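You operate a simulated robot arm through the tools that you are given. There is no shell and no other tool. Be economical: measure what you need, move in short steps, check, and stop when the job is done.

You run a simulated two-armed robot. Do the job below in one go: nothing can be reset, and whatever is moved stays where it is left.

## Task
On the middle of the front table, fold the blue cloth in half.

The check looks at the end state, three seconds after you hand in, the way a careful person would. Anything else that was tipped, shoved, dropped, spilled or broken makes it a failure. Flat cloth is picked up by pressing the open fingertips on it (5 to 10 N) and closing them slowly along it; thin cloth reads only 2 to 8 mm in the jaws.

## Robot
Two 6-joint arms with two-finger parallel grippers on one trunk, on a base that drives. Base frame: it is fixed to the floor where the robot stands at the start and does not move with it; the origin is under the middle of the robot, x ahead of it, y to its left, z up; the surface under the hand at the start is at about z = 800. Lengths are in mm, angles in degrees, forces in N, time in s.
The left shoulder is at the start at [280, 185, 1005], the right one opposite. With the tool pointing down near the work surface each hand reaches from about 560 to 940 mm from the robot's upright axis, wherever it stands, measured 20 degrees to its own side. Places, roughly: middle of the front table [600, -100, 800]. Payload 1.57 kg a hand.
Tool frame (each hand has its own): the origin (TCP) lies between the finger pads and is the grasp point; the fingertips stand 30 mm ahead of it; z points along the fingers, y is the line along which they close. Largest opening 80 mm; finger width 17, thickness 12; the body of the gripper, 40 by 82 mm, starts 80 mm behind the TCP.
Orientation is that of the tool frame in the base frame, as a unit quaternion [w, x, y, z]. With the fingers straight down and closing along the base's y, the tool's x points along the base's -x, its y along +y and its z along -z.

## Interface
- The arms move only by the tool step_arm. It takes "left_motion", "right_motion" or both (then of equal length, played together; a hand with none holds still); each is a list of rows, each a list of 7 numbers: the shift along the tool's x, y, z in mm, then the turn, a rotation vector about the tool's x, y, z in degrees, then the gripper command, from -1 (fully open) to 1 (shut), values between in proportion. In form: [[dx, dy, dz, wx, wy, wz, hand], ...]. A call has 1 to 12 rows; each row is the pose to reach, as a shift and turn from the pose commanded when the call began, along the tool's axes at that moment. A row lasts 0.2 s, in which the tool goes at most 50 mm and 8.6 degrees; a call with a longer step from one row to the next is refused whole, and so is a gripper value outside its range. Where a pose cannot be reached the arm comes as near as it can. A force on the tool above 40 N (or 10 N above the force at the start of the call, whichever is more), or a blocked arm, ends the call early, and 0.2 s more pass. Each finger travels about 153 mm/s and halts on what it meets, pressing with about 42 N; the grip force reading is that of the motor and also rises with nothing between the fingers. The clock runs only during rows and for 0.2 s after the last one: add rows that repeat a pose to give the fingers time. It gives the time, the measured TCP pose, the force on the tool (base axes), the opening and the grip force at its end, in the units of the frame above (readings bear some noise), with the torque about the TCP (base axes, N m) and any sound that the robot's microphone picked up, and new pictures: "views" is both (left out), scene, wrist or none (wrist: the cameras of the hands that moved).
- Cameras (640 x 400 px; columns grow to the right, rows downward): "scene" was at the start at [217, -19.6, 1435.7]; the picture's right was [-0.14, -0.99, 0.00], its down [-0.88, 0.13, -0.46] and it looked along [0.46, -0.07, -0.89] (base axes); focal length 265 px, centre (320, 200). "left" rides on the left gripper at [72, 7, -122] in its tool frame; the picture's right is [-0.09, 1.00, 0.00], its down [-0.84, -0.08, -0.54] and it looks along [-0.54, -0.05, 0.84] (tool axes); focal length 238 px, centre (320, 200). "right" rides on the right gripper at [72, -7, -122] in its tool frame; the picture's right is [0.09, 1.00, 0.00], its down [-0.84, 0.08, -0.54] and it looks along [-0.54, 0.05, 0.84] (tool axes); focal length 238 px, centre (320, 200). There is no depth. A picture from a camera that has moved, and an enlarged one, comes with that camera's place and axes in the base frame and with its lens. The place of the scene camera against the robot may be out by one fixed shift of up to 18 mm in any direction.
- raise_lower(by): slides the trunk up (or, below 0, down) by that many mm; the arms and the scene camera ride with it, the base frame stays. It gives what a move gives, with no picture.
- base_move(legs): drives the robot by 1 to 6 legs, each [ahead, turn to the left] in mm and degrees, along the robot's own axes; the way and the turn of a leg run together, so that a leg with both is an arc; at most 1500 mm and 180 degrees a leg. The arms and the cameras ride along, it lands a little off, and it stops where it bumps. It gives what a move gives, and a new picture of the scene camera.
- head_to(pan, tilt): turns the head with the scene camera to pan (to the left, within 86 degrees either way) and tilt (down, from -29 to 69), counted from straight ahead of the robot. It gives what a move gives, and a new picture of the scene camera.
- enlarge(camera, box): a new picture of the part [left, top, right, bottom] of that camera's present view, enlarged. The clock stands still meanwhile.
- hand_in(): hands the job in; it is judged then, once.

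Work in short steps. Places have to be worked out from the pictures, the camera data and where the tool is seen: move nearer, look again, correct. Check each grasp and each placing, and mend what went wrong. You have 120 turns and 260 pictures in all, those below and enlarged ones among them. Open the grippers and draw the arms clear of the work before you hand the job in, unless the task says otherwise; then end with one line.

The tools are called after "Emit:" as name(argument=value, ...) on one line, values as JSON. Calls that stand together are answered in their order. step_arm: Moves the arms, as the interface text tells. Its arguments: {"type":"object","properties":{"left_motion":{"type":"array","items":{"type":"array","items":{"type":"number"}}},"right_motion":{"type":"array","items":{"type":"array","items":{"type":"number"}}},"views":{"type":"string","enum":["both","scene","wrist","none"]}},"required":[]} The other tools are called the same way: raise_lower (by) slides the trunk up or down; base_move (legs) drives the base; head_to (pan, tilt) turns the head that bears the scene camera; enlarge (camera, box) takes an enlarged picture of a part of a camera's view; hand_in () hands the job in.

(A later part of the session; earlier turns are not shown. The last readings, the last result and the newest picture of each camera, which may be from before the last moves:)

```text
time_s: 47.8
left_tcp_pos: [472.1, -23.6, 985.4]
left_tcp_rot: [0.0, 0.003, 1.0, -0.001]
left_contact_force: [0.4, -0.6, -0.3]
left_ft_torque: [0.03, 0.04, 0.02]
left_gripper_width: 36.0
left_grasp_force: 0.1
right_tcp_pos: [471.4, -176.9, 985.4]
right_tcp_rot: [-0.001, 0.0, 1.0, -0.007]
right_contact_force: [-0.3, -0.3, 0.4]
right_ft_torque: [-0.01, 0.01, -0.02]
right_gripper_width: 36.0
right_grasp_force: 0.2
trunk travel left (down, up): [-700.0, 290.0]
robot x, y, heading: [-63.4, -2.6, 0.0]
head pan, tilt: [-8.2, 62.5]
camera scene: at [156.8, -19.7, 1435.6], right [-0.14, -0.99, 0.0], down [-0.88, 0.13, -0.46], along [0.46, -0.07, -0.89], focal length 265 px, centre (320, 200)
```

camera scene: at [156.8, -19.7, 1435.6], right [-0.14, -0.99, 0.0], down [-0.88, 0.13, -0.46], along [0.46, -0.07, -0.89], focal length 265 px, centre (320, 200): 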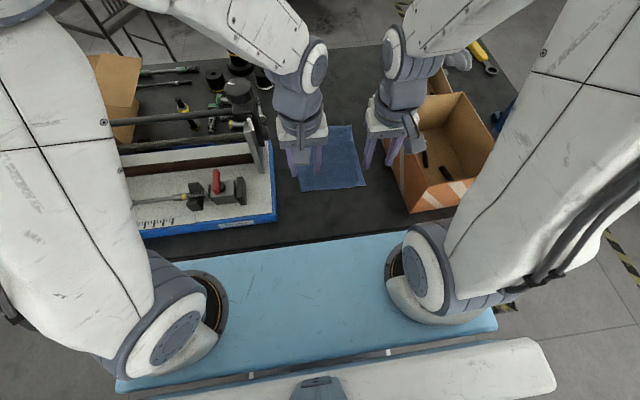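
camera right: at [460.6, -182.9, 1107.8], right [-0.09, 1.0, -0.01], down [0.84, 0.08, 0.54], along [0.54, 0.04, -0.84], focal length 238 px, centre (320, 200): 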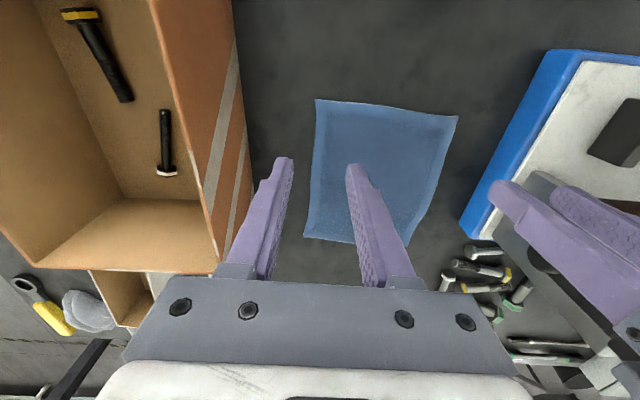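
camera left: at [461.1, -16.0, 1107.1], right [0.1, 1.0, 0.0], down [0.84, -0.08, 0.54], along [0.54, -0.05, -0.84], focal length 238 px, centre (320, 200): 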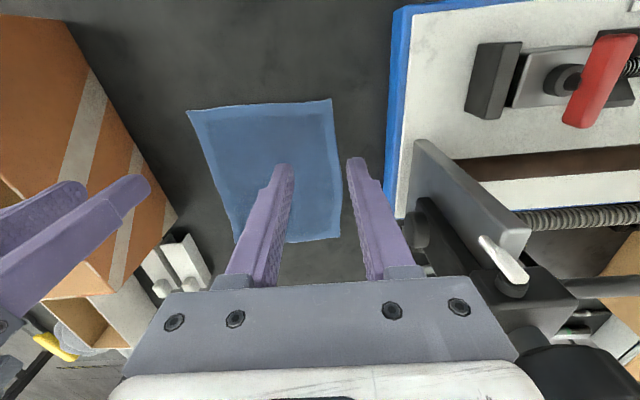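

Good. Now I'll yaw each hand 45° so it closes along the corner diagonal, and move over the near corner tips, staying about 50 mm up.

Emit:
step_arm(left_motion=[[-9, 2, 0, 0, 0, -7.5, 0.2], [-18, 4, 0, 0, 0, -15, 0.3], [-27, 6, 15, 0, 0, -22.5, 0.4], [-36, 8, 40, 0, 0, -30, 0.4], [-44, 10, 70, 0, 0, -37.5, 0.4], [-50, 12, 100, 0, 0, -45, 0.4], [-50, 12, 100, 0, 0, -45, 0.4]], right_motion=[[-9, -1, 0, 0, 0, 7.5, 0.2], [-18, -2, 0, 0, 0, 15, 0.3], [-27, -3, 15, 0, 0, 22.5, 0.4], [-36, -4, 40, 0, 0, 30, 0.4], [-42, -4.4, 70, 0, 0, 37.5, 0.4], [-47, -4.4, 100, 0, 0, 45, 0.4], [-47, -4.4, 100, 0, 0, 45, 0.4]])

```text
time_s: 49.4
left_tcp_pos: [522.6, -11.4, 884.7]
left_tcp_rot: [-0.001, -0.381, 0.924, -0.001]
left_contact_force: [-0.4, -0.6, -0.2]
left_ft_torque: [0.0, 0.02, -0.02]
left_gripper_width: 24.1
left_grasp_force: 0.1
right_tcp_pos: [517.4, -180.8, 886.2]
right_tcp_rot: [0.002, 0.384, 0.923, -0.006]
right_contact_force: [0.7, 0.6, -0.6]
right_ft_torque: [0.03, 0.02, 0.01]
right_gripper_width: 23.8
right_grasp_force: 0.0
trunk travel left (down, up): [-700.0, 290.0]
robot x, y, heading: [-61.8, -3.7, -0.1]
head pan, tilt: [-8.2, 62.5]
camera scene: at [156.6, -19.7, 1435.6], right [-0.14, -0.99, 0.0], down [-0.88, 0.13, -0.46], along [0.46, -0.07, -0.89], focal length 265 px, centre (320, 200)
camera right: at [463.0, -135.1, 1006.0], right [0.64, 0.77, -0.01], down [0.65, -0.53, 0.55], along [0.42, -0.36, -0.84], focal length 238 px, centre (320, 200)
camera left: at [467.2, -57.3, 1006.1], right [-0.64, 0.77, 0.0], down [0.65, 0.54, 0.54], along [0.42, 0.34, -0.84], focal length 238 px, centre (320, 200)
```

scene: 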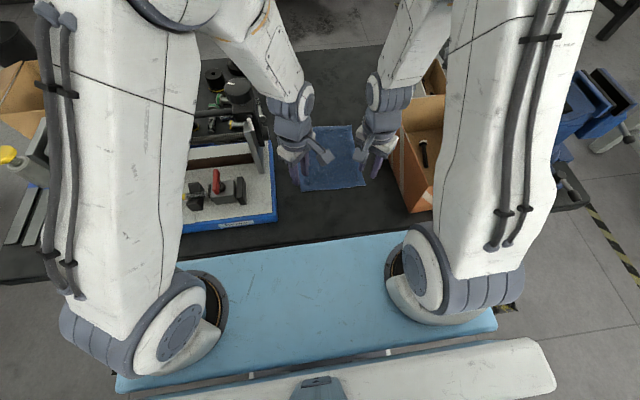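
right: 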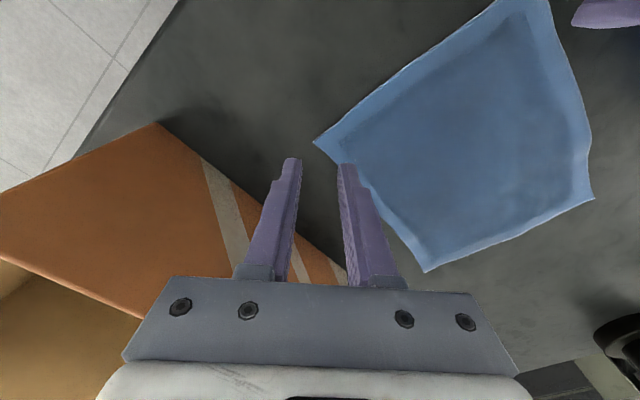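
left: 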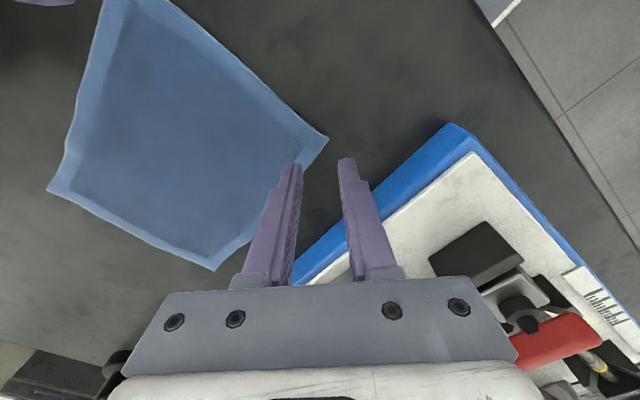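

Corners confirmed at D(515,-10) and C(515,-188). Small alignment shift, then down to just above contact.

Emit:
step_arm(left_motion=[[4.2, -1.4, 10, 0, 0, 0, 0.4], [4.2, -1.4, 30, 0, 0, 0, 0.4], [4.2, -1.4, 45, 0, 0, 0, 0.4], [4.2, -1.4, 51, 0, 0, 0, 0.4], [4.2, -1.4, 51, 0, 0, 0, 0.4]], right_motion=[[-3.1, 1.1, 10, 0, 0, 0, 0.4], [-3.1, 1.1, 30, 0, 0, 0, 0.4], [-3.1, 1.1, 45, 0, 0, 0, 0.4], [-3.1, 1.1, 51, 0, 0, 0, 0.4], [-3.1, 1.1, 51, 0, 0, 0, 0.4]], views="wrist")

```text
time_s: 50.6
left_tcp_pos: [521.2, -15.4, 835.7]
left_tcp_rot: [0.0, -0.379, 0.925, 0.0]
left_contact_force: [-0.8, -0.3, 1.5]
left_ft_torque: [-0.01, 0.01, -0.02]
left_gripper_width: 23.7
left_grasp_force: 0.0
right_tcp_pos: [520.0, -183.6, 835.1]
right_tcp_rot: [0.001, 0.383, 0.924, -0.006]
right_contact_force: [-0.7, -0.1, 0.3]
right_ft_torque: [0.05, 0.01, -0.03]
right_gripper_width: 23.9
right_grasp_force: 0.0
trunk travel left (down, up): [-700.0, 290.0]
robot x, y, heading: [-58.1, -0.3, -0.0]
head pan, tilt: [-8.2, 62.5]
camera right: at [465.6, -137.3, 955.8], right [0.64, 0.77, -0.01], down [0.65, -0.53, 0.55], along [0.42, -0.36, -0.84], focal length 238 px, centre (320, 200)
camera left: at [464.6, -60.9, 956.0], right [-0.63, 0.77, 0.0], down [0.65, 0.53, 0.54], along [0.42, 0.34, -0.84], focal length 238 px, centre (320, 200)
```

right: 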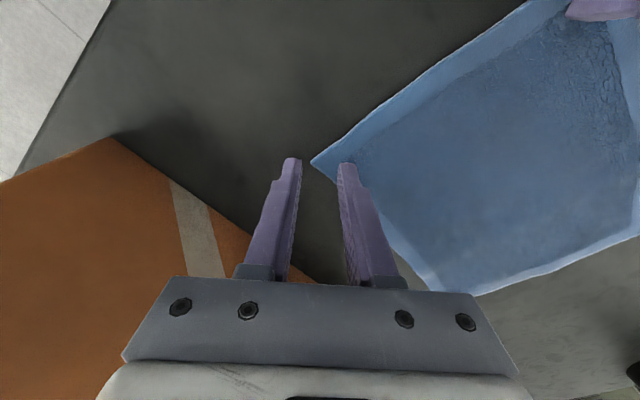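
left: 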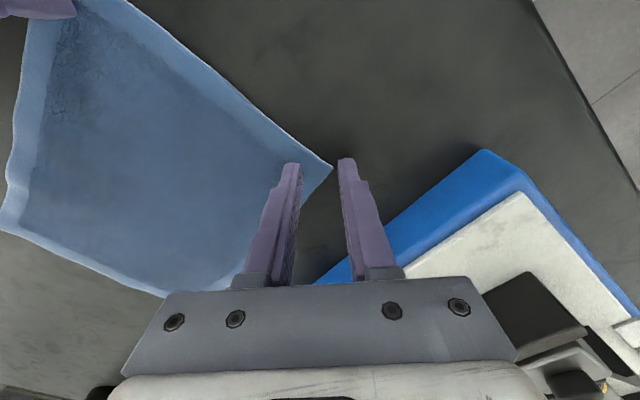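

The tips are neatly between the fingers, so I'll press down about 2 mm and read the force.

Emit:
step_arm(left_motion=[[0, 0, 1.5, 0, 0, 0, 0.4], [0, 0, 2, 0, 0, 0, 0.4], [0, 0, 2, 0, 0, 0, 0.4]], right_motion=[[0, 0, 1.5, 0, 0, 0, 0.4], [0, 0, 2, 0, 0, 0, 0.4], [0, 0, 2, 0, 0, 0, 0.4]], views="none")

```text
time_s: 51.4
left_tcp_pos: [520.4, -16.1, 834.0]
left_tcp_rot: [-0.001, -0.38, 0.925, -0.001]
left_contact_force: [0.2, 1.7, 8.0]
left_ft_torque: [-0.07, -0.11, 0.0]
left_gripper_width: 23.4
left_grasp_force: 0.1
right_tcp_pos: [519.5, -184.0, 832.4]
right_tcp_rot: [0.002, 0.382, 0.924, -0.005]
right_contact_force: [-0.6, 0.9, 4.3]
right_ft_torque: [0.1, -0.08, 0.01]
right_gripper_width: 23.8
right_grasp_force: 0.1
trunk travel left (down, up): [-700.0, 290.0]
robot x, y, heading: [-59.6, -1.8, -0.2]
head pan, tilt: [-8.2, 62.5]
```

Left 8 N, right 4 N; I'll add 0.3 mm on the right and close both slowly.

Emit:
step_arm(left_motion=[[0, 0, 0, 0, 0, 0, 0.46], [0, 0, 0, 0, 0, 0, 0.52], [0, 0, 0, 0, 0, 0, 0.58], [0, 0, 0, 0, 0, 0, 0.64], [0, 0, 0, 0, 0, 0, 0.7], [0, 0, 0, 0, 0, 0, 0.76], [0, 0, 0, 0, 0, 0, 0.82], [0, 0, 0, 0, 0, 0, 0.88], [0, 0, 0, 0, 0, 0, 0.94], [0, 0, 0, 0, 0, 0, 1], [0, 0, 0, 0, 0, 0, 1]], right_motion=[[0, 0, 0.3, 0, 0, 0, 0.46], [0, 0, 0.3, 0, 0, 0, 0.52], [0, 0, 0.3, 0, 0, 0, 0.58], [0, 0, 0.3, 0, 0, 0, 0.64], [0, 0, 0.3, 0, 0, 0, 0.7], [0, 0, 0.3, 0, 0, 0, 0.76], [0, 0, 0.3, 0, 0, 0, 0.82], [0, 0, 0.3, 0, 0, 0, 0.88], [0, 0, 0.3, 0, 0, 0, 0.94], [0, 0, 0.3, 0, 0, 0, 1], [0, 0, 0.3, 0, 0, 0, 1]], views="wrist")

```text
time_s: 53.8
left_tcp_pos: [521.0, -16.7, 832.7]
left_tcp_rot: [-0.001, -0.38, 0.925, -0.001]
left_contact_force: [1.1, -7.1, 9.7]
left_ft_torque: [-0.27, -0.14, -0.03]
left_gripper_width: 3.1
left_grasp_force: 24.4
right_tcp_pos: [520.2, -183.9, 832.1]
right_tcp_rot: [0.002, 0.383, 0.924, -0.005]
right_contact_force: [1.1, 6.8, 6.5]
right_ft_torque: [0.23, -0.03, 0.0]
right_gripper_width: 2.2
right_grasp_force: 23.7
trunk travel left (down, up): [-700.0, 290.0]
robot x, y, heading: [-61.7, -4.3, -0.1]
head pan, tilt: [-8.2, 62.5]
camera right: at [465.9, -137.3, 953.9], right [0.64, 0.77, -0.01], down [0.65, -0.53, 0.55], along [0.42, -0.36, -0.84], focal length 238 px, centre (320, 200)
camera left: at [464.5, -61.3, 954.5], right [-0.63, 0.77, 0.0], down [0.65, 0.53, 0.54], along [0.42, 0.34, -0.84], focal length 238 px, centre (320, 200)
```

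right: 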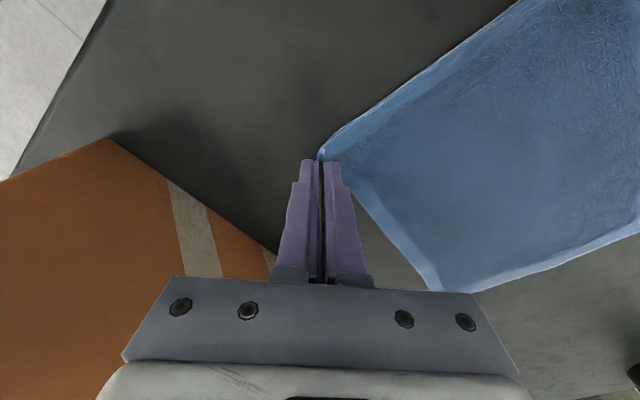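
left: 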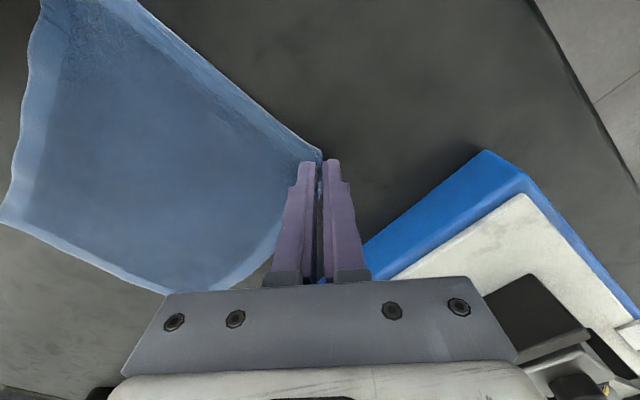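

Both corner tips are held right at the tip (3.1 and 2.2 mm). I'll carry them halfway over and check.

Emit:
step_arm(left_motion=[[-1.8, -3.3, -25, 0, 0, 0, 1], [-9, -11.2, -49, 0, 0, 0, 1], [-21, -23.1, -69, 0, 0, 0, 1], [-36.6, -38.7, -85, 0, 0, 0, 1], [-54.7, -56.8, -95, 0, 0, 0, 1], [-74.2, -76.4, -98, 0, 0, 0, 1]], right_motion=[[-1.8, 3.3, -25, 0, 0, 0, 1], [-8.9, 11, -49, 0, 0, 0, 1], [-20.8, 22.9, -69, 0, 0, 0, 1], [-36.2, 38.3, -85, 0, 0, 0, 1], [-54.2, 56.3, -95, 0, 0, 0, 1], [-73.5, 75.6, -98, 0, 0, 0, 1]])

```text
time_s: 55.2
left_tcp_pos: [626.0, -18.3, 931.0]
left_tcp_rot: [-0.001, -0.38, 0.925, 0.0]
left_contact_force: [0.2, -1.4, 0.4]
left_ft_torque: [-0.02, -0.04, 0.01]
left_gripper_width: 3.3
left_grasp_force: 24.4
right_tcp_pos: [624.7, -180.7, 931.8]
right_tcp_rot: [0.002, 0.383, 0.924, -0.006]
right_contact_force: [0.7, 0.6, 0.3]
right_ft_torque: [0.04, -0.03, 0.0]
right_gripper_width: 2.1
right_grasp_force: 23.9
trunk travel left (down, up): [-700.0, 290.0]
robot x, y, heading: [-61.1, -0.3, 0.3]
head pan, tilt: [-8.2, 62.5]
camera scene: at [155.9, -19.7, 1435.7], right [-0.14, -0.99, 0.0], down [-0.88, 0.13, -0.46], along [0.46, -0.07, -0.89], focal length 265 px, centre (320, 200)
camera right: at [571.3, -134.6, 1051.9], right [0.64, 0.77, -0.01], down [0.65, -0.53, 0.55], along [0.42, -0.36, -0.84], focal length 238 px, centre (320, 200)
camera left: at [570.7, -63.2, 1052.7], right [-0.63, 0.77, 0.0], down [0.65, 0.53, 0.54], along [0.42, 0.34, -0.84], focal length 238 px, centre (320, 200)
```

scene: 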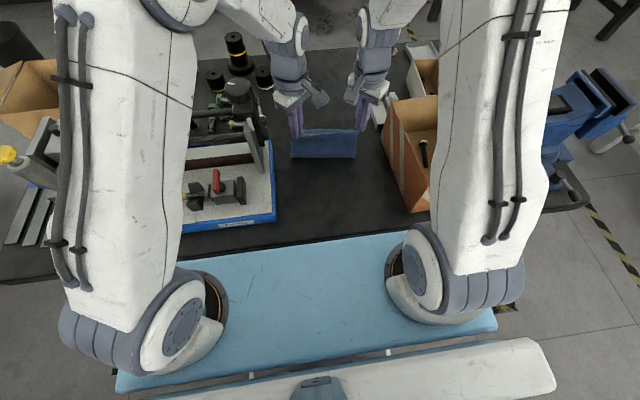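
right: 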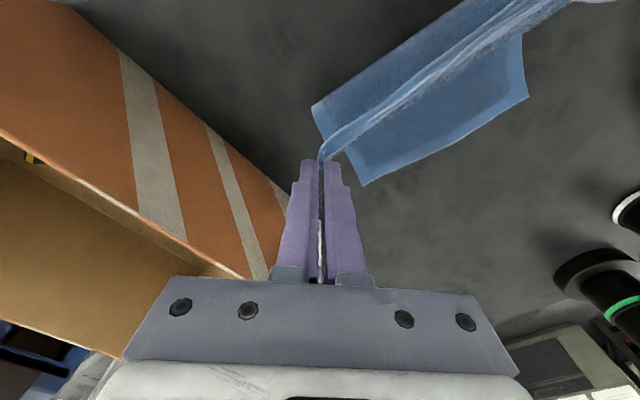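
left: 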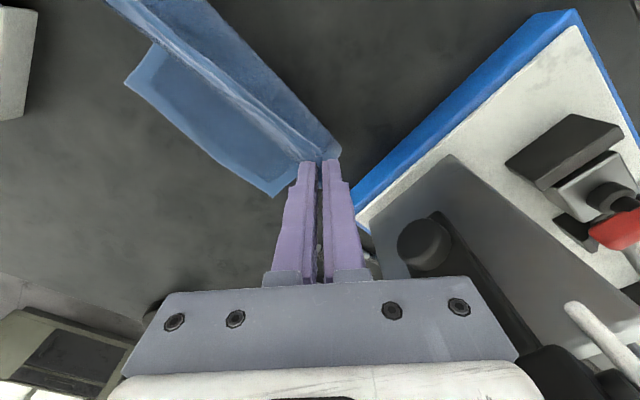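

The edge is held up cleanly and the halves line up. Lowering the second half of the arc onto the far corners.

Emit:
step_arm(left_motion=[[-19.5, -19.4, 3, 0, 0, 0, 1], [-38.1, -37.3, 13, 0, 0, 0, 1], [-53.6, -52.8, 29, 0, 0, 0, 1], [-65.9, -64.4, 49, 0, 0, 0, 1], [-73.5, -72, 72, 0, 0, 0, 1], [-76.4, -74.2, 89, 0, 0, 0, 1], [-76.4, -74.2, 89, 0, 0, 0, 1]], right_motion=[[-19.3, 19.4, 3, 0, 0, 0, 1], [-37.7, 37, 13, 0, 0, 0, 1], [-53.1, 52.4, 29, 0, 0, 0, 1], [-65.4, 64, 49, 0, 0, 0, 1], [-72.8, 71.4, 72, 0, 0, 0, 1], [-75.3, 73.9, 89, 0, 0, 0, 1], [-75.3, 73.9, 89, 0, 0, 0, 1]])

Emit:
enlarge(camera="scene", box=[250, 70, 390, 170])

```text
time_s: 56.8
left_tcp_pos: [734.1, -17.3, 841.2]
left_tcp_rot: [-0.001, -0.38, 0.925, -0.002]
left_contact_force: [-0.5, -2.2, 0.7]
left_ft_torque: [-0.08, 0.02, -0.03]
left_gripper_width: 3.1
left_grasp_force: 24.4
right_tcp_pos: [730.7, -183.0, 842.5]
right_tcp_rot: [0.003, 0.383, 0.924, -0.005]
right_contact_force: [0.8, 1.8, 0.3]
right_ft_torque: [0.06, 0.0, 0.01]
right_gripper_width: 1.9
right_grasp_force: 23.3
trunk travel left (down, up): [-700.0, 290.0]
robot x, y, heading: [-64.5, 1.9, -0.0]
head pan, tilt: [-8.2, 62.5]
camera scene: at [156.5, -19.7, 1435.7], right [-0.14, -0.99, 0.0], down [-0.88, 0.13, -0.46], along [0.46, -0.07, -0.89], focal length 265 px, centre (320, 200)
camera right: at [677.3, -137.3, 962.8], right [0.64, 0.77, -0.01], down [0.65, -0.53, 0.55], along [0.42, -0.36, -0.84], focal length 238 px, centre (320, 200)
camera left: at [678.5, -62.4, 963.7], right [-0.63, 0.77, 0.0], down [0.65, 0.53, 0.54], along [0.42, 0.34, -0.84], focal length 238 px, centre (320, 200)
```

scene: 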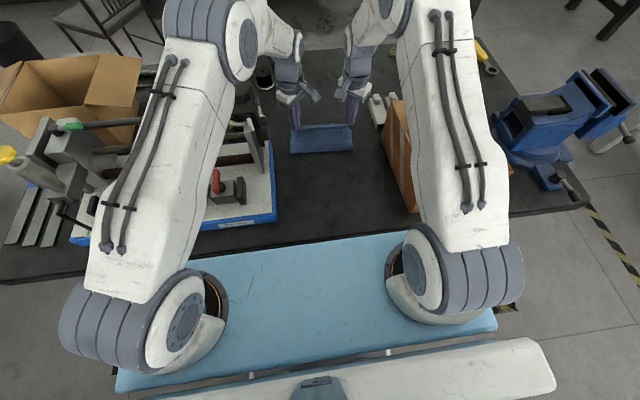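
right: 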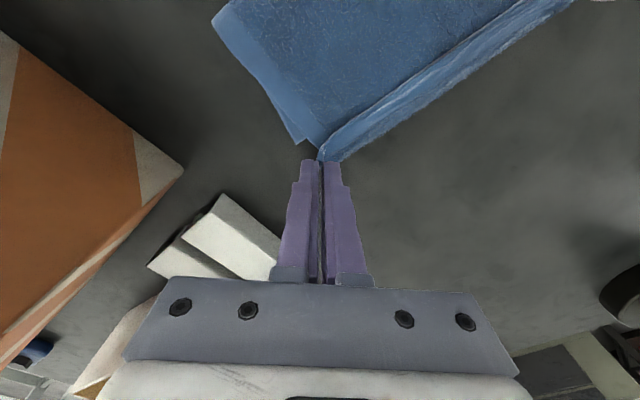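
left: 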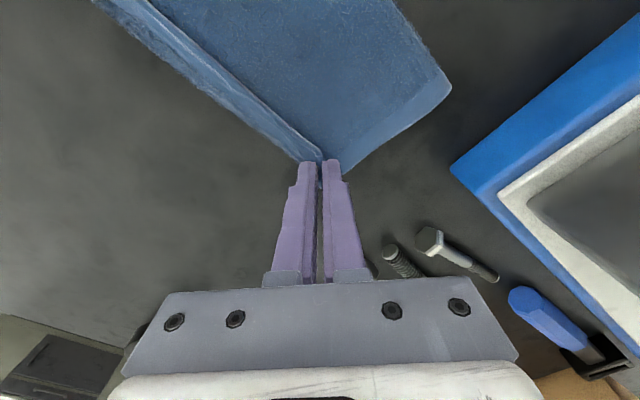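

```text
4.00 times, centred on (320, 120) of scene
camera zoom: at [156.5, -19.7, 1435.7], right [-0.14, -0.99, 0.0], down [-0.88, 0.13, -0.46], along [0.46, -0.07, -0.89], focal length 1060 px, centre (320, 520)
```

zoom: 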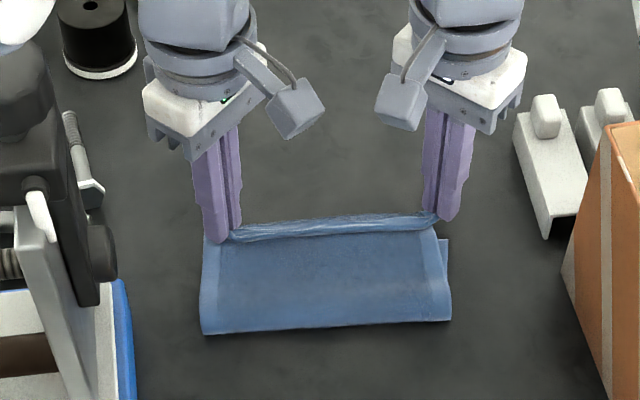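

Very clean: the edges coincide with only a narrow hem at the jaws. I'll lower about 4 mm, open gently, and lift straight off.

Emit:
step_arm(left_motion=[[-2, -2, 4, 0, 0, 0, 1], [-2, -2, 4, 0, 0, 0, 0.85], [-2, -2, 4, 0, 0, 0, 0.7], [-2, -2, 4, 0, 0, 0, 0.55], [-2, -2, -5, 0, 0, 0, 0.5], [-2, -2, -30, 0, 0, 0, 0.5], [-2, -2, -70, 0, 0, 0, 0.5], [-2, -2, -110, 0, 0, 0, 0.5]], right_motion=[[-3, 1, 4, 0, 0, 0, 1], [-3, 1, 4, 0, 0, 0, 0.85], [-3, 1, 4, 0, 0, 0, 0.7], [-3, 1, 4, 0, 0, 0, 0.55], [-3, 1, -5, 0, 0, 0, 0.5], [-3, 1, -30, 0, 0, 0, 0.5], [-3, 1, -70, 0, 0, 0, 0.5], [-3, 1, -110, 0, 0, 0, 0.5]])

Emit:
enlarge(camera="scene", box=[250, 70, 390, 170])

```text
time_s: 58.6
left_tcp_pos: [737.6, -17.9, 952.7]
left_tcp_rot: [-0.001, -0.381, 0.925, 0.0]
left_contact_force: [-0.6, 0.7, 0.1]
left_ft_torque: [-0.04, 0.01, 0.01]
left_gripper_width: 20.1
left_grasp_force: 0.1
right_tcp_pos: [734.3, -184.1, 950.4]
right_tcp_rot: [0.001, 0.383, 0.924, -0.006]
right_contact_force: [0.4, -0.6, 0.3]
right_ft_torque: [-0.03, 0.02, 0.0]
right_gripper_width: 19.9
right_grasp_force: 0.0
trunk travel left (down, up): [-700.0, 290.0]
robot x, y, heading: [-60.7, 4.2, 0.3]
head pan, tilt: [-8.2, 62.5]
camera scene: at [156.6, -19.7, 1435.6], right [-0.14, -0.99, 0.0], down [-0.88, 0.13, -0.46], along [0.46, -0.07, -0.89], focal length 265 px, centre (320, 200)
camera right: at [680.9, -138.2, 1071.4], right [0.64, 0.77, -0.01], down [0.65, -0.53, 0.55], along [0.42, -0.36, -0.84], focal length 238 px, centre (320, 200)
camera left: at [681.0, -62.1, 1074.2], right [-0.63, 0.77, 0.0], down [0.65, 0.53, 0.54], along [0.42, 0.34, -0.84], focal length 238 px, centre (320, 200)
```

scene: 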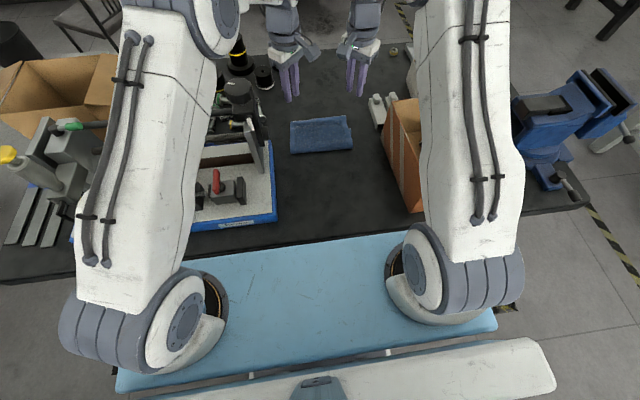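
right: 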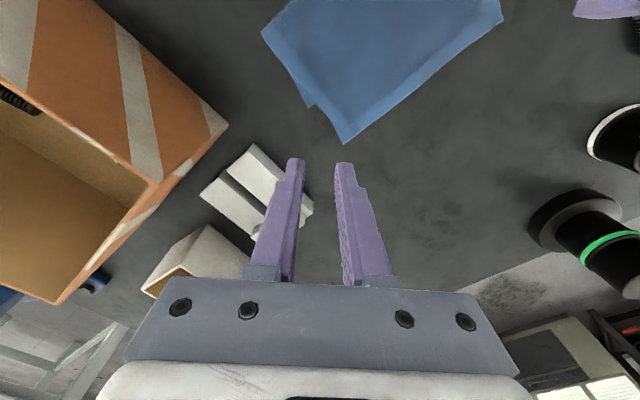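
left: 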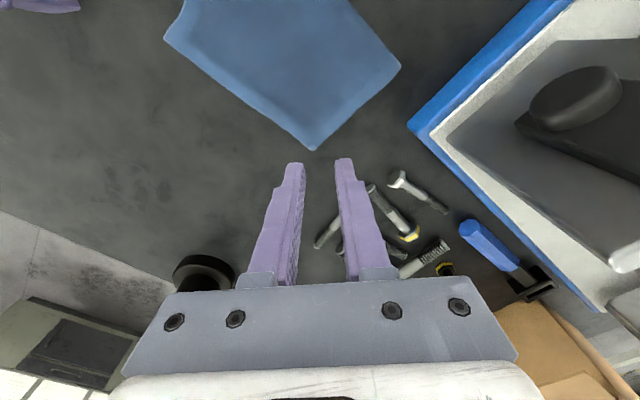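

```text
4.00 times, centred on (320, 120) of scene
camera zoom: at [156.6, -19.7, 1435.6], right [-0.14, -0.99, 0.0], down [-0.88, 0.13, -0.46], along [0.46, -0.07, -0.89], focal length 1060 px, centre (320, 520)
```

zoom: 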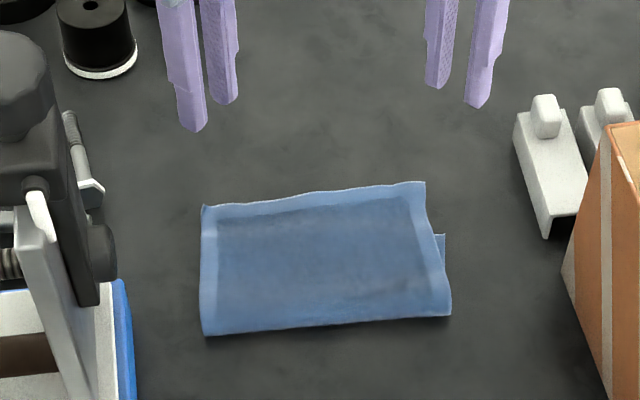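

On release the hem flipped flat, but the top layer now overshoots: its edge is at x≈771, the lower edge at ≈717, and the crease at ≈640. The top edge already faces the right way, so I'll retake it from above, swing it back to lay the crease further in, and set it down at 717.

Emit:
step_arm(left_motion=[[0, -5, 0, 0, 0, 7.5, 0.25], [0, -10, 0, 0, 0, 15, 0.25], [0, -15, 10, 0, 0, 22.5, 0.25], [0, -20, 30, 0, 0, 30, 0.25], [0, -24, 55, 0, 0, 37.5, 0.25], [0.3, -27.9, 80, 0, 0, 45, 0.25], [0.3, -27.9, 100, 0, 0, 45, 0.25]], right_motion=[[1, 8, 0, 0, 0, -7.5, 0.25], [2, 16, 0, 0, 0, -15, 0.25], [4, 24, 10, 0, 0, -22.5, 0.25], [5, 32, 30, 0, 0, -30, 0.25], [7, 40, 55, 0, 0, -37.5, 0.25], [7.8, 46, 80, 0, 0, -45, 0.25], [7.8, 46, 98, 0, 0, -45, 0.25]])

Emit:
enlarge(camera="scene", box=[250, 70, 390, 170])

```text
time_s: 60.2
left_tcp_pos: [755.4, -38.4, 849.4]
left_tcp_rot: [0.001, 0.003, 1.0, -0.001]
left_contact_force: [0.4, -0.4, -0.9]
left_ft_torque: [-0.03, -0.02, -0.04]
left_gripper_width: 30.1
left_grasp_force: 0.0
right_tcp_pos: [760.5, -146.7, 852.4]
right_tcp_rot: [-0.001, -0.001, 1.0, -0.006]
right_contact_force: [0.3, -0.5, 0.2]
right_ft_torque: [-0.01, -0.03, 0.01]
right_gripper_width: 30.1
right_grasp_force: 0.1
trunk travel left (down, up): [-700.0, 290.0]
robot x, y, heading: [-63.5, -0.8, 0.1]
head pan, tilt: [-8.2, 62.5]
camera scene: at [156.3, -19.7, 1435.7], right [-0.14, -0.99, 0.0], down [-0.88, 0.13, -0.46], along [0.46, -0.07, -0.89], focal length 265 px, centre (320, 200)
camera right: at [690.6, -152.3, 974.0], right [-0.09, 1.0, -0.01], down [0.84, 0.09, 0.54], along [0.54, 0.04, -0.84], focal length 238 px, centre (320, 200)
camera left: at [683.4, -29.8, 972.2], right [0.1, 0.99, 0.0], down [0.84, -0.08, 0.54], along [0.54, -0.06, -0.84], focal length 238 px, centre (320, 200)
```

scene: 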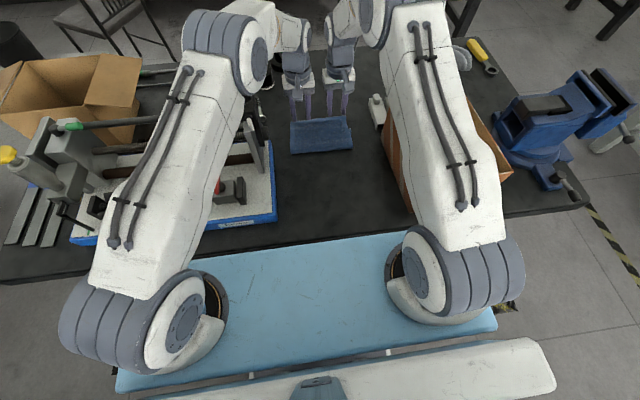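
right: 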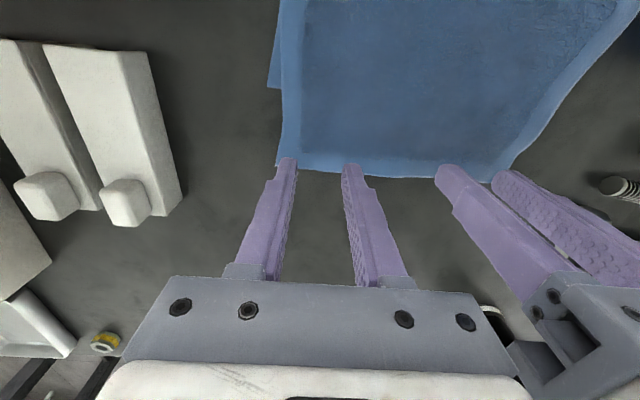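
left: 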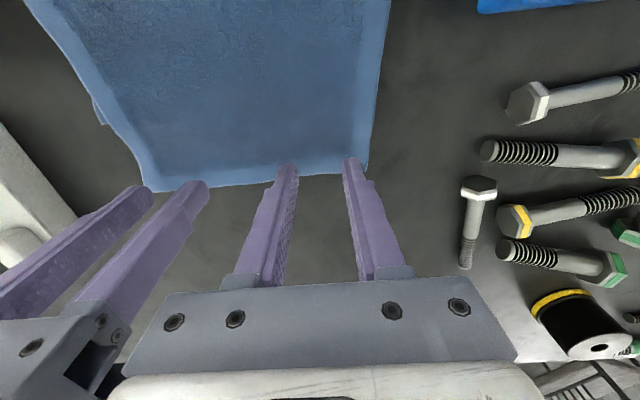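

```text
4.00 times, centred on (320, 120) of scene
camera zoom: at [156.3, -19.7, 1435.7], right [-0.14, -0.99, 0.0], down [-0.88, 0.13, -0.46], along [0.46, -0.07, -0.89], focal length 1060 px, centre (320, 520)
```

zoom: 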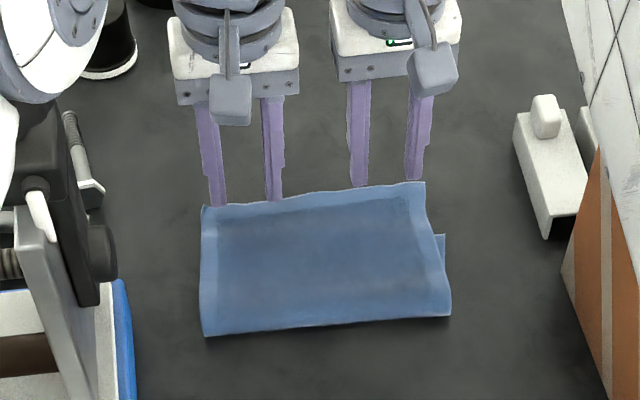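

The edge is at x≈770 with both hands about 13 mm inside it. I'm lowering to press.

Emit:
step_arm(left_motion=[[0, 0, 8, 0, 0, 0, 0.25], [0, 0, 14, 0, 0, 0, 0.25], [0, 0, 17, 0, 0, 0, 0.25], [0, 0, 17, 0, 0, 0, 0.25]], right_motion=[[0, 0, 9, 0, 0, 0, 0.25], [0, 0, 16, 0, 0, 0, 0.25], [0, 0, 19, 0, 0, 0, 0.25], [0, 0, 19, 0, 0, 0, 0.25]], views="none")

```text
time_s: 61.2
left_tcp_pos: [756.1, -36.3, 833.9]
left_tcp_rot: [0.0, 0.001, 1.0, -0.001]
left_contact_force: [-1.0, -0.1, 1.1]
left_ft_torque: [0.0, 0.02, 0.0]
left_gripper_width: 30.1
left_grasp_force: 0.1
right_tcp_pos: [760.1, -146.3, 833.9]
right_tcp_rot: [-0.001, 0.001, 1.0, -0.006]
right_contact_force: [-0.7, 0.4, 3.1]
right_ft_torque: [0.04, 0.06, -0.05]
right_gripper_width: 30.2
right_grasp_force: 0.0
trunk travel left (down, up): [-700.0, 290.0]
robot x, y, heading: [-62.2, 2.7, 0.1]
head pan, tilt: [-8.2, 62.5]
```

Light contact so far; I'll press about 1.2 mm (left) and 0.8 mm (right) more and close slowly.

Emit:
step_arm(left_motion=[[0, 0, 1.4, 0, 0, 0, 0.25], [0, 0, 1.4, 0, 0, 0, 0.33], [0, 0, 1.4, 0, 0, 0, 0.41], [0, 0, 1.4, 0, 0, 0, 0.49], [0, 0, 1.4, 0, 0, 0, 0.57], [0, 0, 1.4, 0, 0, 0, 0.65], [0, 0, 1.4, 0, 0, 0, 0.73], [0, 0, 1.4, 0, 0, 0, 0.8], [0, 0, 1.4, 0, 0, 0, 0.87], [0, 0, 1.4, 0, 0, 0, 0.94], [0, 0, 1.4, 0, 0, 0, 1], [0, 0, 1.4, 0, 0, 0, 1]], right_motion=[[0, 0, 0.9, 0, 0, 0, 0.25], [0, 0, 0.9, 0, 0, 0, 0.33], [0, 0, 0.9, 0, 0, 0, 0.41], [0, 0, 0.9, 0, 0, 0, 0.49], [0, 0, 0.9, 0, 0, 0, 0.57], [0, 0, 0.9, 0, 0, 0, 0.65], [0, 0, 0.9, 0, 0, 0, 0.73], [0, 0, 0.9, 0, 0, 0, 0.8], [0, 0, 0.9, 0, 0, 0, 0.87], [0, 0, 0.9, 0, 0, 0, 0.94], [0, 0, 0.9, 0, 0, 0, 1], [0, 0, 0.9, 0, 0, 0, 1]], views="wrist")

```text
time_s: 63.8
left_tcp_pos: [755.2, -36.6, 833.8]
left_tcp_rot: [0.001, 0.002, 1.0, -0.001]
left_contact_force: [0.5, -1.0, 7.8]
left_ft_torque: [0.02, 0.02, 0.0]
left_gripper_width: 0.1
left_grasp_force: 21.3
right_tcp_pos: [759.8, -147.6, 833.1]
right_tcp_rot: [0.0, 0.0, 1.0, -0.005]
right_contact_force: [-0.2, 3.0, 7.8]
right_ft_torque: [0.11, 0.0, -0.02]
right_gripper_width: 4.3
right_grasp_force: 25.2
trunk travel left (down, up): [-700.0, 290.0]
robot x, y, heading: [-63.3, 1.2, -0.1]
head pan, tilt: [-8.2, 62.5]
camera right: at [690.5, -152.7, 955.2], right [-0.09, 1.0, -0.01], down [0.84, 0.08, 0.54], along [0.54, 0.04, -0.84], focal length 238 px, centre (320, 200)
camera left: at [683.5, -29.5, 954.9], right [0.1, 1.0, 0.0], down [0.84, -0.08, 0.54], along [0.54, -0.05, -0.84], focal length 238 px, centre (320, 200)
```

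right: 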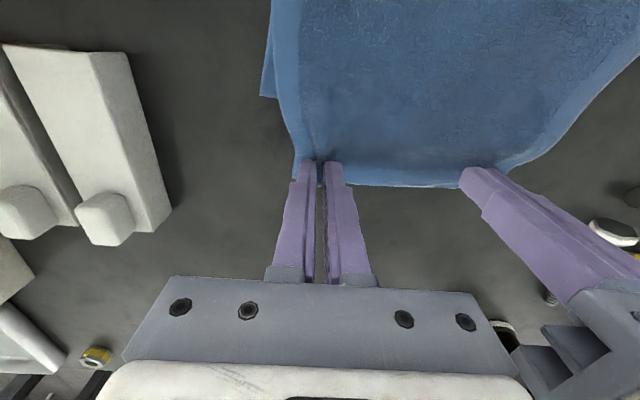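
left: 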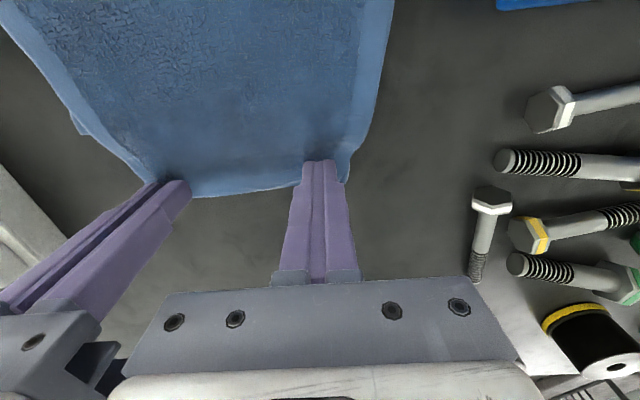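

The right caught (4.3 mm) but the left missed. I'll reopen the left slightly above and press again, a little further in and harder.

Emit:
step_arm(left_motion=[[0, 0, -10, 0, 0, 0, 1], [0, 0, -12, 0, 0, 0, 0.4], [1, -4, -12, 0, 0, 0, 0.2], [2, -6, -6, 0, 0, 0, 0.2], [2, -6, 0, 0, 0, 0, 0.2], [2, -6, 0.6, 0, 0, 0, 0.2], [2, -6, 0.6, 0, 0, 0, 0.2]], views="wrist")

```text
time_s: 65.4
left_tcp_pos: [754.1, -42.9, 832.5]
left_tcp_rot: [0.0, 0.003, 1.0, -0.001]
left_contact_force: [-1.4, 0.5, 7.9]
left_ft_torque: [0.03, 0.06, -0.01]
left_gripper_width: 32.0
left_grasp_force: 0.0
right_tcp_pos: [760.6, -145.1, 834.2]
right_tcp_rot: [0.001, 0.0, 1.0, -0.006]
right_contact_force: [1.3, 2.1, 9.0]
right_ft_torque: [0.06, 0.02, 0.0]
right_gripper_width: 4.3
right_grasp_force: 25.2
trunk travel left (down, up): [-700.0, 290.0]
robot x, y, heading: [-62.3, 1.6, 0.2]
head pan, tilt: [-8.2, 62.5]
camera left: at [681.4, -35.7, 954.9], right [0.1, 1.0, 0.0], down [0.84, -0.08, 0.54], along [0.54, -0.06, -0.84], focal length 238 px, centre (320, 200)
```

left: 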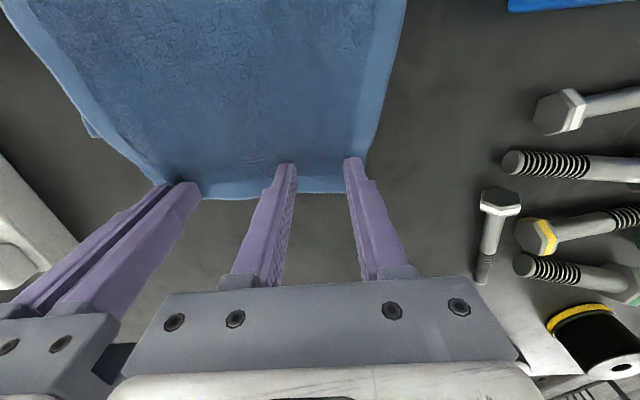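

Fingers are fully on the cloth at 8 N, so I'll press a touch more and close.

Emit:
step_arm(left_motion=[[0, 0, 0.5, 0, 0, 0, 0.28], [0, 0, 0.5, 0, 0, 0, 0.36], [0, 0, 0.5, 0, 0, 0, 0.44], [0, 0, 0.5, 0, 0, 0, 0.52], [0, 0, 0.5, 0, 0, 0, 0.6], [0, 0, 0.5, 0, 0, 0, 0.68], [0, 0, 0.5, 0, 0, 0, 0.76], [0, 0, 0.5, 0, 0, 0, 0.84], [0, 0, 0.5, 0, 0, 0, 0.91], [0, 0, 0.5, 0, 0, 0, 0.97], [0, 0, 0.5, 0, 0, 0, 1], [0, 0, 0.5, 0, 0, 0, 1]], views="wrist")

```text
time_s: 68.0
left_tcp_pos: [752.5, -44.5, 833.2]
left_tcp_rot: [0.001, 0.003, 1.0, -0.001]
left_contact_force: [0.3, -13.0, 15.1]
left_ft_torque: [-0.38, -0.03, -0.02]
left_gripper_width: 4.6
left_grasp_force: 25.0
right_tcp_pos: [760.3, -146.8, 833.4]
right_tcp_rot: [0.0, 0.0, 1.0, -0.006]
right_contact_force: [1.5, 10.8, 6.3]
right_ft_torque: [0.27, -0.01, -0.08]
right_gripper_width: 4.6
right_grasp_force: 24.9
trunk travel left (down, up): [-700.0, 290.0]
robot x, y, heading: [-59.0, 1.6, -0.1]
head pan, tilt: [-8.2, 62.5]
camera left: at [681.3, -36.4, 954.4], right [0.1, 1.0, 0.0], down [0.84, -0.08, 0.54], along [0.54, -0.06, -0.84], focal length 238 px, centre (320, 200)
```

left: 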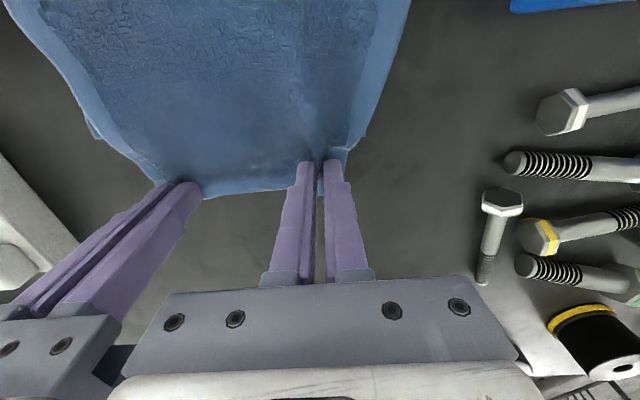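

Both hold (4.6 mm each). I'll swing the edge up and back toward the near side so the lower layer lies down further, then check.

Emit:
step_arm(left_motion=[[0, -1.5, -30, 0, 0, 0, 1], [30, -1.5, -65, 0, 0, 0, 1], [70, -2, -90, 0, 0, 0, 1], [115, -3, -95, 0, 0, 0, 1], [155, -4, -85, 0, 0, 0, 1], [190, -5, -65, 0, 0, 0, 1], [195, -5, -60, 0, 0, 0, 1]], right_motion=[[0, 1.5, -30, 0, 0, 0, 1], [30, 1.5, -65, 0, 0, 0, 1], [70, 1, -90, 0, 0, 0, 1], [115, 0, -95, 0, 0, 0, 1], [155, -1, -85, 0, 0, 0, 1], [190, -2, -65, 0, 0, 0, 1], [195, -2, -60, 0, 0, 0, 1]])

Emit:
enlarge(camera="scene", box=[250, 80, 390, 180])

```text
time_s: 69.6
left_tcp_pos: [557.5, -45.8, 892.5]
left_tcp_rot: [0.001, 0.002, 1.0, -0.001]
left_contact_force: [-0.2, -6.9, 0.3]
left_ft_torque: [-0.2, 0.01, 0.05]
left_gripper_width: 4.2
left_grasp_force: 24.9
right_tcp_pos: [565.2, -147.8, 892.9]
right_tcp_rot: [0.0, 0.0, 1.0, -0.006]
right_contact_force: [0.6, 6.6, -0.8]
right_ft_torque: [0.21, -0.04, -0.09]
right_gripper_width: 4.7
right_grasp_force: 25.3
trunk travel left (down, up): [-700.0, 290.0]
robot x, y, heading: [-59.8, 2.1, 0.1]
head pan, tilt: [-8.2, 62.5]
camera scene: at [156.2, -19.7, 1435.7], right [-0.14, -0.99, 0.0], down [-0.88, 0.13, -0.46], along [0.46, -0.07, -0.89], focal length 265 px, centre (320, 200)
camera right: at [494.2, -154.3, 1014.1], right [-0.09, 1.0, -0.01], down [0.84, 0.08, 0.54], along [0.54, 0.04, -0.84], focal length 238 px, centre (320, 200)
camera left: at [486.1, -39.5, 1013.8], right [0.1, 1.0, 0.0], down [0.84, -0.08, 0.54], along [0.54, -0.06, -0.84], focal length 238 px, centre (320, 200)
```

scene: 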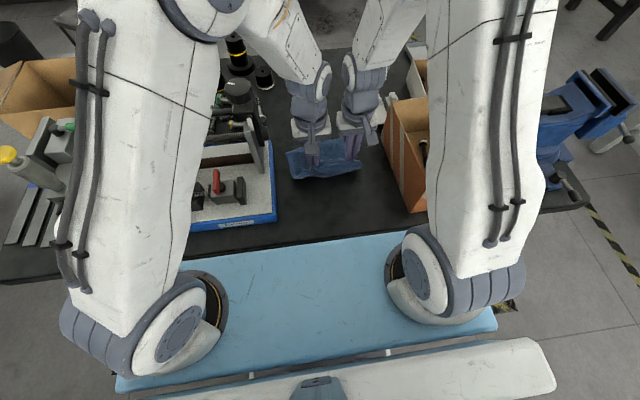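
right: 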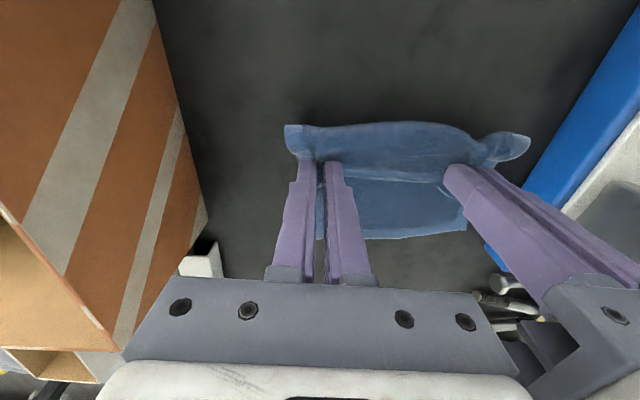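
left: 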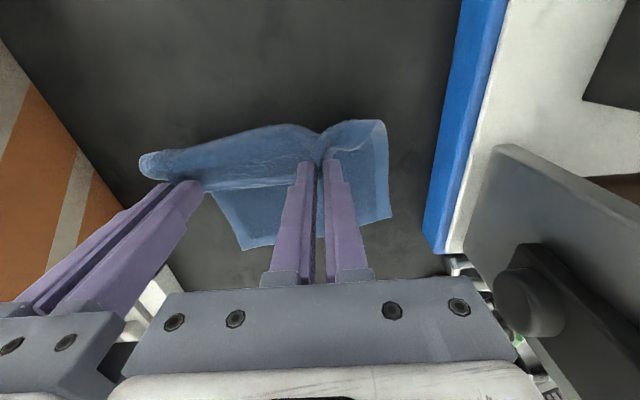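

```text
4.00 times, centred on (320, 130) of scene
camera zoom: at [156.2, -19.7, 1435.7], right [-0.14, -0.99, 0.0], down [-0.88, 0.13, -0.46], along [0.46, -0.07, -0.89], focal length 1060 px, centre (320, 480)
```

zoom: 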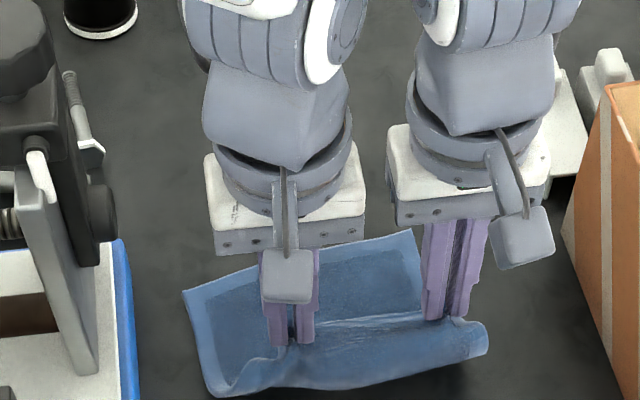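

The lower layer slid and turned about 10° as I swung back: its edge now runs from A≈(652,25) to B≈(683,-156). That's fine as long as the halves match, so I'll bring the held edge forward onto that line, yawing both hands by the same 10°.

Emit:
step_arm(left_motion=[[-13, 4, -15, 0, 0, -1.5, 1], [-30, 10, -25, 0, 0, -3.5, 1], [-47, 15, -20, 0, 0, -5.5, 1], [-64, 21, 0, 0, 0, -7.5, 1], [-77, 25, 28, 0, 0, -9, 1], [-85, 28, 47, 0, 0, -9.7, 1], [-85, 28, 47, 0, 0, -9.7, 1]], right_motion=[[-15, 4, -15, 0, 0, -1.5, 1], [-35, 10, -25, 0, 0, -3.5, 1], [-54, 16, -20, 0, 0, -5.5, 1], [-74, 22, 0, 0, 0, -7.5, 1], [-89, 26, 28, 0, 0, -9, 1], [-99, 29, 47, 0, 0, -9.7, 1], [-99, 29, 47, 0, 0, -9.7, 1]])

Emit:
enlarge(camera="scene", box=[250, 80, 390, 180])

```text
time_s: 71.2
left_tcp_pos: [644.0, -19.6, 844.5]
left_tcp_rot: [0.0, -0.083, 0.997, -0.001]
left_contact_force: [0.8, -6.6, -0.3]
left_ft_torque: [-0.28, -0.02, -0.07]
left_gripper_width: 4.4
left_grasp_force: 25.0
right_tcp_pos: [665.1, -119.7, 845.5]
right_tcp_rot: [-0.002, -0.085, 0.996, -0.006]
right_contact_force: [-0.5, 8.1, -0.1]
right_ft_torque: [0.21, 0.07, -0.13]
right_gripper_width: 4.8
right_grasp_force: 25.2
trunk travel left (down, up): [-700.0, 290.0]
robot x, y, heading: [-59.0, 1.4, 0.0]
head pan, tilt: [-8.2, 62.5]
camera scene: at [156.5, -19.6, 1435.6], right [-0.14, -0.99, 0.0], down [-0.88, 0.13, -0.46], along [0.46, -0.07, -0.89], focal length 265 px, centre (320, 200)
camera right: at [596.7, -137.6, 967.0], right [-0.26, 0.97, -0.01], down [0.81, 0.22, 0.54], along [0.52, 0.13, -0.84], focal length 238 px, centre (320, 200)
camera left: at [571.9, -24.6, 966.5], right [-0.07, 1.0, 0.0], down [0.84, 0.06, 0.54], along [0.54, 0.04, -0.84], focal length 238 px, centre (320, 200)
```

scene: 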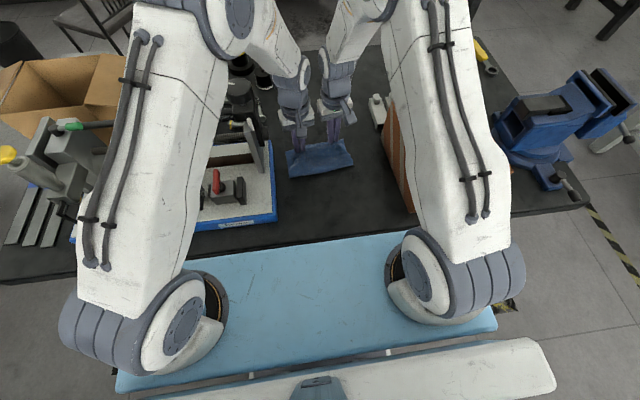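
right: 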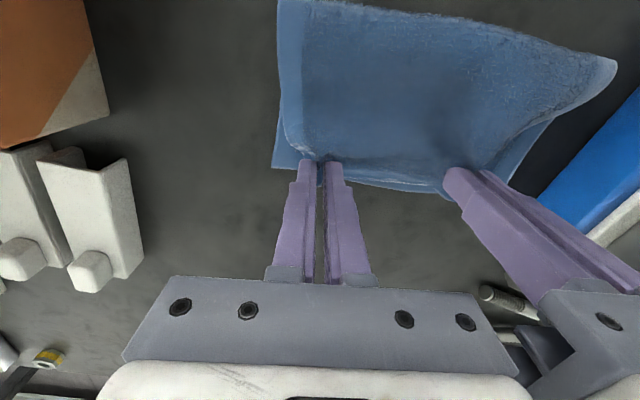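
left: 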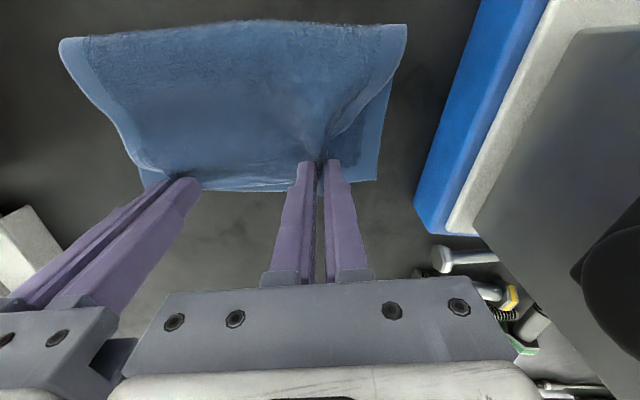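

```text
4.00 times, centred on (320, 130) of scene
camera zoom: at [156.5, -19.6, 1435.6], right [-0.14, -0.99, 0.0], down [-0.88, 0.13, -0.46], along [0.46, -0.07, -0.89], focal length 1060 px, centre (320, 480)
```

zoom: 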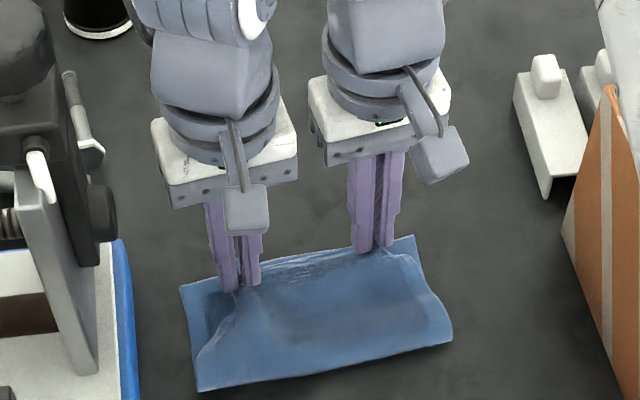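

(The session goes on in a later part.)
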